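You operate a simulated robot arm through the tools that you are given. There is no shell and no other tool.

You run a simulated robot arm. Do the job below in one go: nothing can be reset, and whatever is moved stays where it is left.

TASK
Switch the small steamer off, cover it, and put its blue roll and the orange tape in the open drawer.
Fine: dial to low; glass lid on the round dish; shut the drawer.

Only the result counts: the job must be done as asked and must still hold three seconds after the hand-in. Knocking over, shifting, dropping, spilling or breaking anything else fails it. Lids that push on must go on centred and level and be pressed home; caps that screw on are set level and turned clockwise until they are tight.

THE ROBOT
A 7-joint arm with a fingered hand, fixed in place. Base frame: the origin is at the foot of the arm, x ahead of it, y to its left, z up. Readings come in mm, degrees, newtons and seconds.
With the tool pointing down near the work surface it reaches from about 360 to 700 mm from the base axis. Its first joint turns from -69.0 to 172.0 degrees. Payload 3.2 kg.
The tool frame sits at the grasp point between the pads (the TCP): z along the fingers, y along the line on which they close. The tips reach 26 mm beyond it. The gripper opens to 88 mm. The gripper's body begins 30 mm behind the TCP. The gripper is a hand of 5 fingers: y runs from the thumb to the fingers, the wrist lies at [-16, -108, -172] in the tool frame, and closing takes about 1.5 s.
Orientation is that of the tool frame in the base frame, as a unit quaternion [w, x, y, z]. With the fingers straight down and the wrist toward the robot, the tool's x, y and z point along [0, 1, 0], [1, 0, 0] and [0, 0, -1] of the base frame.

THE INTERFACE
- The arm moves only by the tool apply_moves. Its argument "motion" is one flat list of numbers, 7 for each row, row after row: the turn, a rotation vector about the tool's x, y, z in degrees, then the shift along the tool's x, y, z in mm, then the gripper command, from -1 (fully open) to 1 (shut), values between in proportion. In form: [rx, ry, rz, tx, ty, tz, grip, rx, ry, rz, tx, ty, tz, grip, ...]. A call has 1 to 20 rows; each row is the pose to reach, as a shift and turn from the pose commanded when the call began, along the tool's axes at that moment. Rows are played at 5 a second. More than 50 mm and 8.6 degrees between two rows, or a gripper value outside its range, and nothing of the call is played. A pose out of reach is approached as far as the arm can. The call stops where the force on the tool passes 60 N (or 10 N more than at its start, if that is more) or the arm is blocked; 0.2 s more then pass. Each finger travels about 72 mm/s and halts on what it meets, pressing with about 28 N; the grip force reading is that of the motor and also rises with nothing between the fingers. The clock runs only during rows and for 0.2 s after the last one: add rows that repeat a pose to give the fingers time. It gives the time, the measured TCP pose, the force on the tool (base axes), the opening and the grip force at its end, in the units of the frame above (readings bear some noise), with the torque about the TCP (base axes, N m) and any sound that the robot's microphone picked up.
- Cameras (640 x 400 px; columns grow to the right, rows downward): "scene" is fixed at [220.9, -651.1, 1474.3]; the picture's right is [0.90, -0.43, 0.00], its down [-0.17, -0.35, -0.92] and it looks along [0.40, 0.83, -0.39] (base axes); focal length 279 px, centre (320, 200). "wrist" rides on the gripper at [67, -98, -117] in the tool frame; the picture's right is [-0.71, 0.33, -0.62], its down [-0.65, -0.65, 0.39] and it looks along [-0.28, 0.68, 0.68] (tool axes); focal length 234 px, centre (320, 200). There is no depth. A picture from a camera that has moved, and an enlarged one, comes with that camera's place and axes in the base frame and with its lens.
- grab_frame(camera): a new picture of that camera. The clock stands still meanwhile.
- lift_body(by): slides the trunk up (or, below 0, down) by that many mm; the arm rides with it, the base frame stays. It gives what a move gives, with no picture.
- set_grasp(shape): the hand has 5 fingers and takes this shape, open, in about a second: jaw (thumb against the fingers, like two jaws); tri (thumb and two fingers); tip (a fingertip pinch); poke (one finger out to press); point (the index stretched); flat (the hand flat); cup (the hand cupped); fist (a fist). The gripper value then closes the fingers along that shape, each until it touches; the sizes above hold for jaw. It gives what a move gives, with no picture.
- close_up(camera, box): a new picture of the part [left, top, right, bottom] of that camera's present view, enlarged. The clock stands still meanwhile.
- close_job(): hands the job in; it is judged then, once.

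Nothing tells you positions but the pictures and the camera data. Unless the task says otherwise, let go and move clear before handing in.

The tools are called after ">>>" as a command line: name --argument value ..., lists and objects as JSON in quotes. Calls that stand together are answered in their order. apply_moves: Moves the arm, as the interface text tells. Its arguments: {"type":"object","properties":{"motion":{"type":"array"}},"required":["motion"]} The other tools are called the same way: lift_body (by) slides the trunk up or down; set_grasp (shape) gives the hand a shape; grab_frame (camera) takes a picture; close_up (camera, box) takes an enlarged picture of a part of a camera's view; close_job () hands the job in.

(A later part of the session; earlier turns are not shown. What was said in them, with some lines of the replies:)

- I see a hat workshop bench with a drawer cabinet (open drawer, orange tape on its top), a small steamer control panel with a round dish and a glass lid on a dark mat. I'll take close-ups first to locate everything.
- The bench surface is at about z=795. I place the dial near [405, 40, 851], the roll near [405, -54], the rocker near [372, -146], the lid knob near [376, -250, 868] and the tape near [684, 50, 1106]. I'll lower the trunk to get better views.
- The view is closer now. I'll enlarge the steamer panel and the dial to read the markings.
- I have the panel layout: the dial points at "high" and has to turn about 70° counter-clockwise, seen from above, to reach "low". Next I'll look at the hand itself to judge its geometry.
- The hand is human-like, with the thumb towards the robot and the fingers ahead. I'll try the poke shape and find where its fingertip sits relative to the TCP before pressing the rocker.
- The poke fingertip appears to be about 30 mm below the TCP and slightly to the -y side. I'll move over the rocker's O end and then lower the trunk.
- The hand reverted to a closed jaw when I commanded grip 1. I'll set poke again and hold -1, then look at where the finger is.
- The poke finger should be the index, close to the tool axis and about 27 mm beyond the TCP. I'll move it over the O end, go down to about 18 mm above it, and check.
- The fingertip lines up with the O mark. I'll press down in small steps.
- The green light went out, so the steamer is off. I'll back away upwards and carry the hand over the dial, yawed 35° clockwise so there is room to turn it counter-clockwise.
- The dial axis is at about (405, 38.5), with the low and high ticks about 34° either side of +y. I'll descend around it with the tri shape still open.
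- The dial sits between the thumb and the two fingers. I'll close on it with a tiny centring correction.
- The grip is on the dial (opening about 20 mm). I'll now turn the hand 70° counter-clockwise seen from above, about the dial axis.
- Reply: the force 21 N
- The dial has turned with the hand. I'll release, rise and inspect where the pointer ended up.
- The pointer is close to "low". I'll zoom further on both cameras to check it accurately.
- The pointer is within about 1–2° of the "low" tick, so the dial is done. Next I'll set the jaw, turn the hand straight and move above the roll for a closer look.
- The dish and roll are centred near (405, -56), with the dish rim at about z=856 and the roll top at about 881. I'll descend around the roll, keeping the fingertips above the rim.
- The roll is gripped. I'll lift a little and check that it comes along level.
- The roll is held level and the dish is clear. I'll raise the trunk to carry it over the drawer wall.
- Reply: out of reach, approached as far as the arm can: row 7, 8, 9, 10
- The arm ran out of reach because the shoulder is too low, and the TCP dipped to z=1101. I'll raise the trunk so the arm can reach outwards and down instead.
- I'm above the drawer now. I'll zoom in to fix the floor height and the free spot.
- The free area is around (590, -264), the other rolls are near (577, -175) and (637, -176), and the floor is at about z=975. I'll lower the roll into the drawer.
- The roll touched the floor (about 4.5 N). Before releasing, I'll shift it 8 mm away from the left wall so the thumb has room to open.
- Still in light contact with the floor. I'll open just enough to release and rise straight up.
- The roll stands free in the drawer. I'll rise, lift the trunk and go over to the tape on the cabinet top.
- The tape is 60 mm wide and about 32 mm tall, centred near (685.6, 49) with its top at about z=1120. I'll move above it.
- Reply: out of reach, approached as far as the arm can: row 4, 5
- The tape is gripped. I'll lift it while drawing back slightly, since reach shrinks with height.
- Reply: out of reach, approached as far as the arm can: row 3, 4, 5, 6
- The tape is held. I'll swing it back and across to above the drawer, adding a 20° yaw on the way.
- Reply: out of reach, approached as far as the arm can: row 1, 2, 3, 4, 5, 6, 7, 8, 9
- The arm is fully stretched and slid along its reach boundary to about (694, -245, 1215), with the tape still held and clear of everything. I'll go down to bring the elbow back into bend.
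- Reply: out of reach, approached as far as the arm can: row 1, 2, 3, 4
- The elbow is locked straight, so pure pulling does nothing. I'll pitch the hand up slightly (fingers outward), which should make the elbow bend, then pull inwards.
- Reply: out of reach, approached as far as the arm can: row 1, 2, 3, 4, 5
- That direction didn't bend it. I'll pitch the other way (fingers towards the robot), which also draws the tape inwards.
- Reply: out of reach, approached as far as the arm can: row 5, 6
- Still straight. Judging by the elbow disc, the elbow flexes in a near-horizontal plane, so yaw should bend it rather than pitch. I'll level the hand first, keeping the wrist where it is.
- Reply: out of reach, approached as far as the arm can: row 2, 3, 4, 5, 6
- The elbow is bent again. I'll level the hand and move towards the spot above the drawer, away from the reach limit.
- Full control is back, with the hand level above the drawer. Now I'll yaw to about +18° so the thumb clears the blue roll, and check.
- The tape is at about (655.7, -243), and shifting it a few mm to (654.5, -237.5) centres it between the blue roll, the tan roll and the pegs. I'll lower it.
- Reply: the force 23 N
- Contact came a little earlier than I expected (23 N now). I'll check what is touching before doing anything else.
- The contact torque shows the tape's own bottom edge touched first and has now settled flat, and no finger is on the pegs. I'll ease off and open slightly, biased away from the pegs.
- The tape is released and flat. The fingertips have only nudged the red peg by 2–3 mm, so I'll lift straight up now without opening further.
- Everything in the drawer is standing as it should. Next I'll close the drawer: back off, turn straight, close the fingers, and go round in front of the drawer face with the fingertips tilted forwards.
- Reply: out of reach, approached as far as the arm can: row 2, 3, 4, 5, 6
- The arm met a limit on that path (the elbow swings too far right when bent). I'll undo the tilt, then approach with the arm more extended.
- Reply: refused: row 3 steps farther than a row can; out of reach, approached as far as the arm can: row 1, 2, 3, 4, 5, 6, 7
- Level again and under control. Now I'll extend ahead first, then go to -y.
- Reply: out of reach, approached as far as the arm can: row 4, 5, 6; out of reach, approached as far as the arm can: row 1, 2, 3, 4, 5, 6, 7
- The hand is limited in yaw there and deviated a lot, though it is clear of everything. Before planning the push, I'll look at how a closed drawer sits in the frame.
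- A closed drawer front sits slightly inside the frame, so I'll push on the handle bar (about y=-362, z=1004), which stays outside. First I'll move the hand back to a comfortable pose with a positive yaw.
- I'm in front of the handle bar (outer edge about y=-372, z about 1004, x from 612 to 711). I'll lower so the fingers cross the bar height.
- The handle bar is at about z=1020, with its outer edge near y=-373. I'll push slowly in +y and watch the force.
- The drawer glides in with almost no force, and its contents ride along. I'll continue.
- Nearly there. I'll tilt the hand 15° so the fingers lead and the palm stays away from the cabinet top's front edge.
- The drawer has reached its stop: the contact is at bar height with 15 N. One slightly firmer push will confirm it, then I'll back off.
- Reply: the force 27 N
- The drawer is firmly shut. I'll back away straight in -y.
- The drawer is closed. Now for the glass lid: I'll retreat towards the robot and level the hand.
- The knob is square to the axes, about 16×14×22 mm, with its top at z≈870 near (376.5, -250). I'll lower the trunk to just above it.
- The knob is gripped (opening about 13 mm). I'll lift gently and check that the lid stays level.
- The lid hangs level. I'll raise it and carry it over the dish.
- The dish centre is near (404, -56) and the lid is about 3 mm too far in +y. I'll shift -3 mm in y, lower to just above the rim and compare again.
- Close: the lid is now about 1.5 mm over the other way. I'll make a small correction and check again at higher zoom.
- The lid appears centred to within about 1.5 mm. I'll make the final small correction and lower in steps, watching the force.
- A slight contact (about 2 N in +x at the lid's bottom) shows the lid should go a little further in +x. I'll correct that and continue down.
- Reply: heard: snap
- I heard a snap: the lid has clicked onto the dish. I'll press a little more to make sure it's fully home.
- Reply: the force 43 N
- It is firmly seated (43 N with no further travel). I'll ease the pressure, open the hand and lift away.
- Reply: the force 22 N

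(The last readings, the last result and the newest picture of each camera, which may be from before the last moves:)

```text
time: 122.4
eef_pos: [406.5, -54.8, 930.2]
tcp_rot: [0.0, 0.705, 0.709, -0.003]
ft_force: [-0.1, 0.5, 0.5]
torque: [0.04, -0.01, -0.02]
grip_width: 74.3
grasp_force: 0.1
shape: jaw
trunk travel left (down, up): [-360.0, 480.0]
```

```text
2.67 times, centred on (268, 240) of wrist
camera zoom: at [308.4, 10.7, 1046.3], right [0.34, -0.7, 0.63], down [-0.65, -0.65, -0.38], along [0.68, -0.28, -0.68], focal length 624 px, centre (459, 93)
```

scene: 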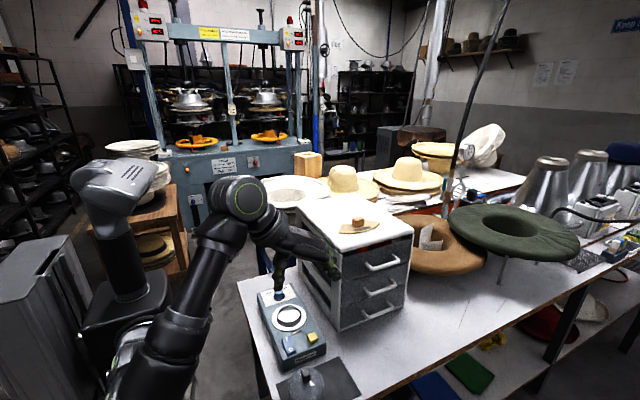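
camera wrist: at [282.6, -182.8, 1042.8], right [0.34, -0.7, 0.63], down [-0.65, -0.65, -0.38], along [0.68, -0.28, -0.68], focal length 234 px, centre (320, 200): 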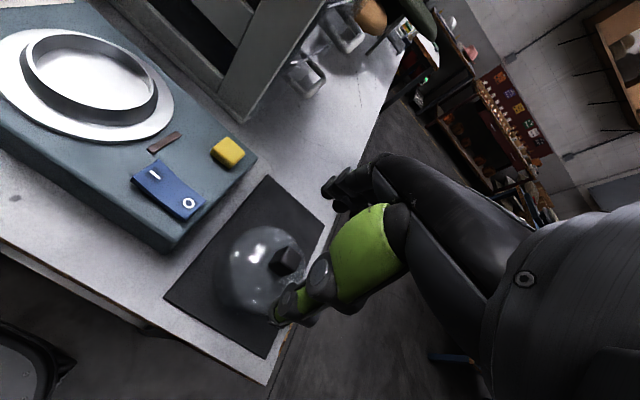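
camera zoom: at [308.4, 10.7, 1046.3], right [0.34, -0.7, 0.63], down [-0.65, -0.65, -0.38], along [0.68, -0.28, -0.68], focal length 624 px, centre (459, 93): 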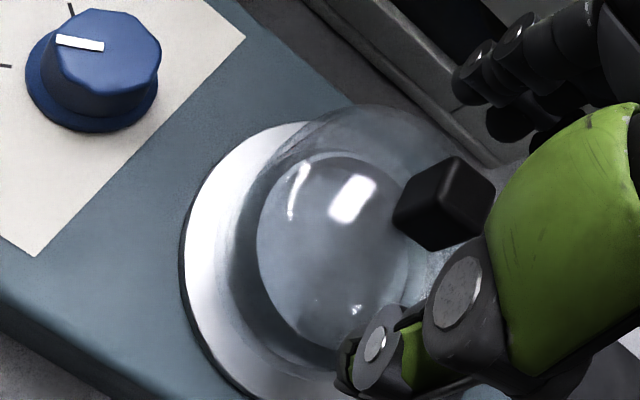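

The lid is released. I'll rise clear and inspect it.

>>> apply_moves --motion '[0, 0, 0, 0, 0, -10, -0.7, 0, 0, 0, 0, 0, -30, -0.9, 0, 0, 0, 0, 0, -60, -1, 0, 0, 0, 0, 0, -95, -1, 0, 0, 0, 0, -20, -130, -1, 0, 0, 0, 0, -20, -130, -1]'

>>> close_up --camera "scene" --box '[265, 280, 325, 335]'

>>> close_up --camera "wrist" --box '[170, 180, 330, 330]'

>>> grab_frame --camera "scene"

```text
time: 123.8
eef_pos: [387.6, -53.6, 1059.2]
tcp_rot: [0.001, 0.705, 0.709, -0.003]
ft_force: [-0.1, -0.4, -0.3]
torque: [0.02, -0.01, -0.01]
grip_width: 87.8
grasp_force: 0.1
shape: jaw
trunk travel left (down, up): [-360.0, 480.0]
```

```text
7.27 times, centred on (295, 308) of scene
camera zoom: at [220.9, -651.1, 1474.3], right [0.9, -0.43, 0.0], down [-0.17, -0.35, -0.92], along [0.4, 0.83, -0.39], focal length 2026 px, centre (502, -582)
```

zoom: 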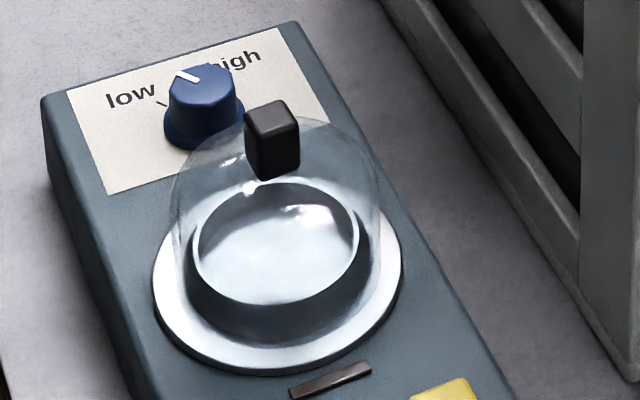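

```text
2.67 times, centred on (250, 255) of wrist
camera zoom: at [289.9, 11.1, 1175.4], right [0.34, -0.7, 0.63], down [-0.65, -0.65, -0.38], along [0.68, -0.28, -0.68], focal length 624 px, centre (507, 53)
```

zoom: 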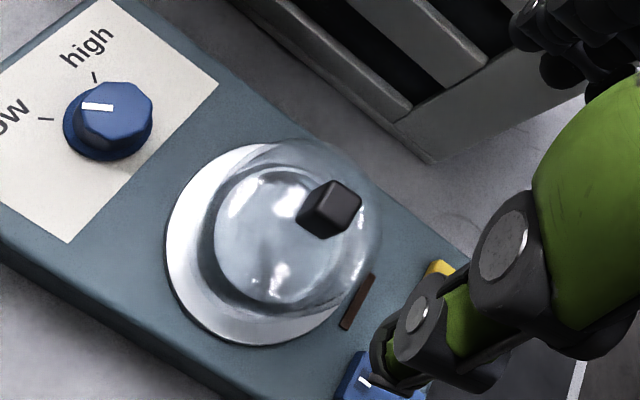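

```text
taken
```

scene: 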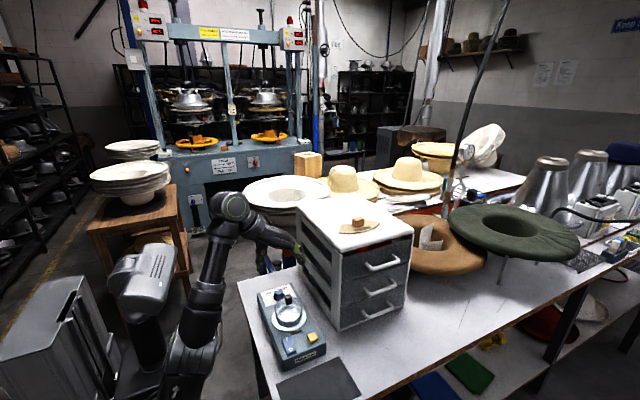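

The lid looks seated. I'll zoom in to verify it's level and resting properly, and re-check the dial and switch.

>>> close_up --camera "scene" --box '[278, 300, 312, 332]'

>>> close_up --camera "scene" --box '[278, 288, 312, 318]'

>>> close_up --camera "wrist" --box '[200, 215, 290, 315]'

```text
12.50 times, centred on (295, 316) of scene
camera zoom: at [220.9, -651.1, 1474.3], right [0.9, -0.43, 0.0], down [-0.17, -0.35, -0.92], along [0.4, 0.83, -0.39], focal length 3482 px, centre (632, -1250)
```

zoom: 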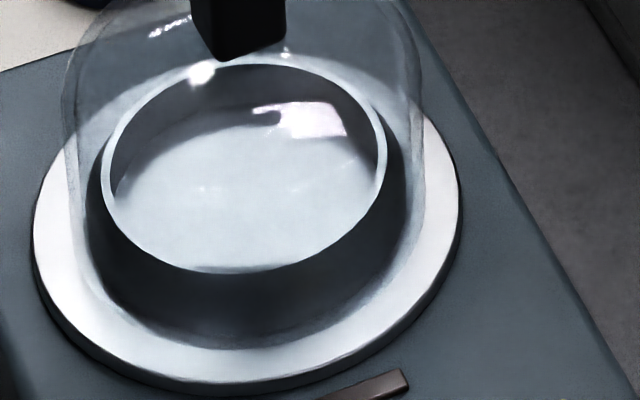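

```text
13.33 times, centred on (295, 303) of scene
camera zoom: at [220.9, -651.1, 1474.3], right [0.9, -0.43, 0.0], down [-0.17, -0.35, -0.92], along [0.4, 0.83, -0.39], focal length 3714 px, centre (653, -1173)
```

zoom: 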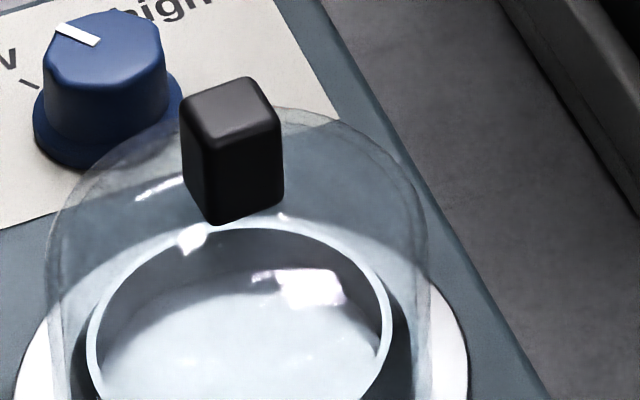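

```text
4.00 times, centred on (245, 265) of wrist
camera zoom: at [289.9, 11.1, 1175.4], right [0.34, -0.7, 0.63], down [-0.65, -0.65, -0.38], along [0.68, -0.28, -0.68], focal length 937 px, centre (620, -60)
```

zoom: 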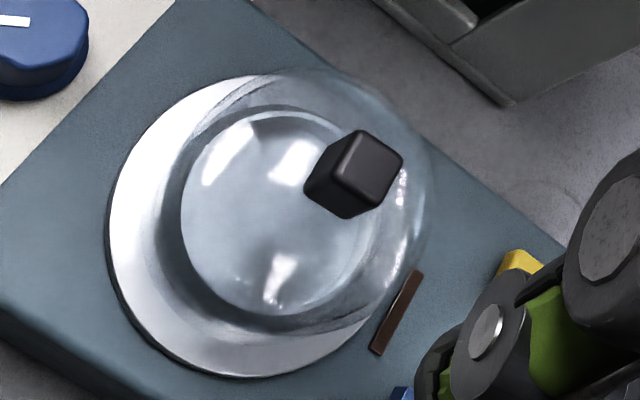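

>>> close_up --camera "wrist" --box '[170, 205, 220, 245]'

>>> close_up --camera "wrist" --box '[150, 180, 260, 270]'

>>> close_up --camera "scene" --box '[280, 330, 330, 370]'

>>> close_up --camera "scene" --box '[290, 190, 450, 340]'

```text
10.00 times, centred on (195, 225) of wrist
camera zoom: at [289.9, 11.1, 1175.4], right [0.34, -0.7, 0.63], down [-0.65, -0.65, -0.38], along [0.68, -0.28, -0.68], focal length 2342 px, centre (1570, -50)
```

zoom: 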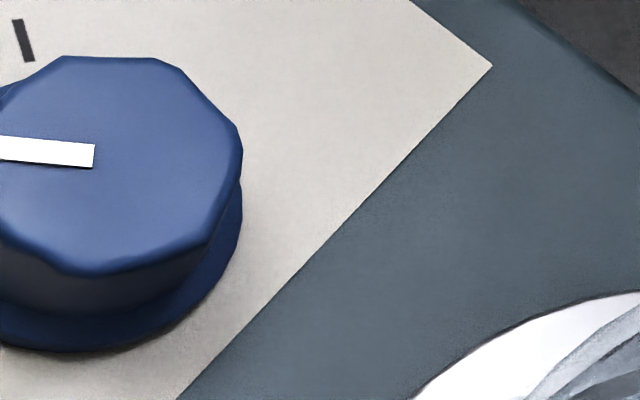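

```text
4.44 times, centred on (205, 225) of wrist
camera zoom: at [289.9, 11.1, 1175.4], right [0.34, -0.7, 0.63], down [-0.65, -0.65, -0.38], along [0.68, -0.28, -0.68], focal length 1041 px, centre (831, 89)
```

zoom: 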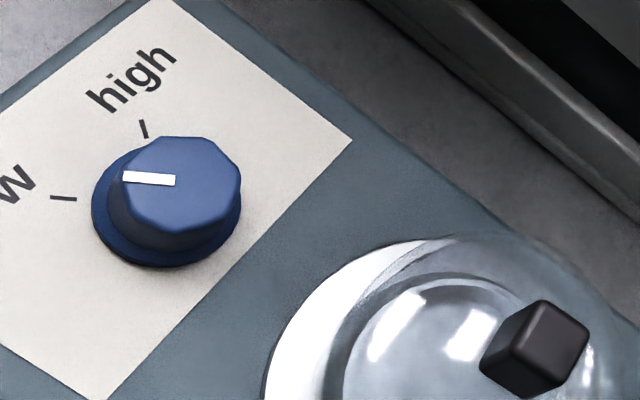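

```text
10.00 times, centred on (305, 350) of scene
camera zoom: at [220.9, -651.1, 1474.3], right [0.9, -0.43, 0.0], down [-0.17, -0.35, -0.92], along [0.4, 0.83, -0.39], focal length 2786 px, centre (470, -1300)
```

zoom: 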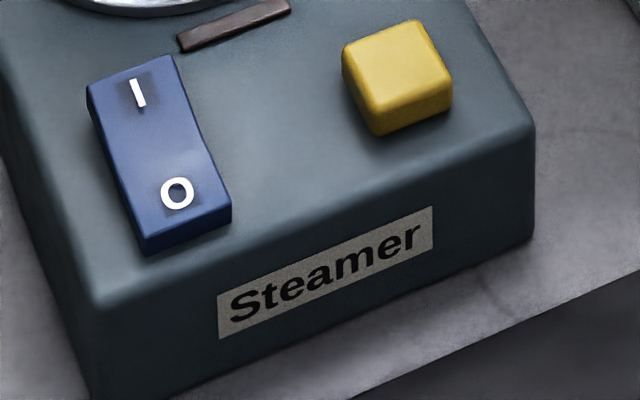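

```text
2.67 times, centred on (370, 265) of scene
camera zoom: at [220.9, -651.1, 1474.3], right [0.9, -0.43, 0.0], down [-0.17, -0.35, -0.92], along [0.4, 0.83, -0.39], focal length 743 px, centre (187, 27)
```

zoom: 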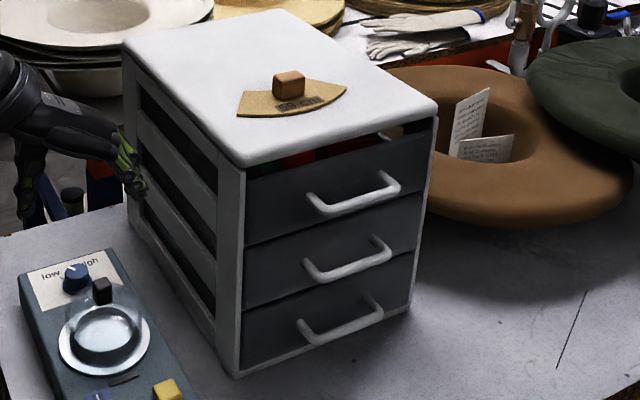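

The light is off, the pointer lines up with the "low" tick, the lid is level on the dish, and the drawer is shut with the roll and tape inside. I'll raise the hand further clear before handing in.

>>> lift_body --by 120

>>> grab_frame --camera "scene"

```text
time: 125.3
eef_pos: [387.2, -55.3, 1179.1]
tcp_rot: [0.001, 0.705, 0.709, -0.003]
ft_force: [0.2, -0.2, -0.6]
torque: [0.01, 0.0, 0.01]
grip_width: 87.7
grasp_force: 0.0
shape: jaw
trunk travel left (down, up): [-480.0, 360.0]
```

```text
taken
```

scene: 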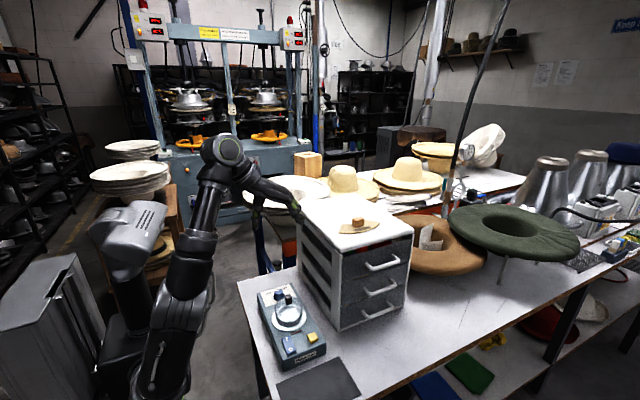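

Everything is in place and the hand is well clear, so I'm handing the job in.

>>> close_job

```text
The job is handed in.
```

The steamer is off and covered, and its blue roll and the orange tape are in the closed drawer. I handed the job in, but no result came back, so I don't know how it was judged.

- **Switch:** I pressed the O end of the rocker and the green light went out.
- **Dial:** it was on "high"; I turned it back, and the pointer lines up with the "low" tick.
- **Lid:** it snapped onto the round dish. A firm press moved it no further, and it looks centred and level.
- **Drawer:** the roll and the tape are on the drawer floor. I pushed the drawer by its handle until it hit its stop.

While I was letting go of the tape, a fingertip shifted the red clothespin in the drawer by about 2–3 mm. I saw nothing else knocked over or moved, but I couldn't see the drawer's contents properly once it was shut.
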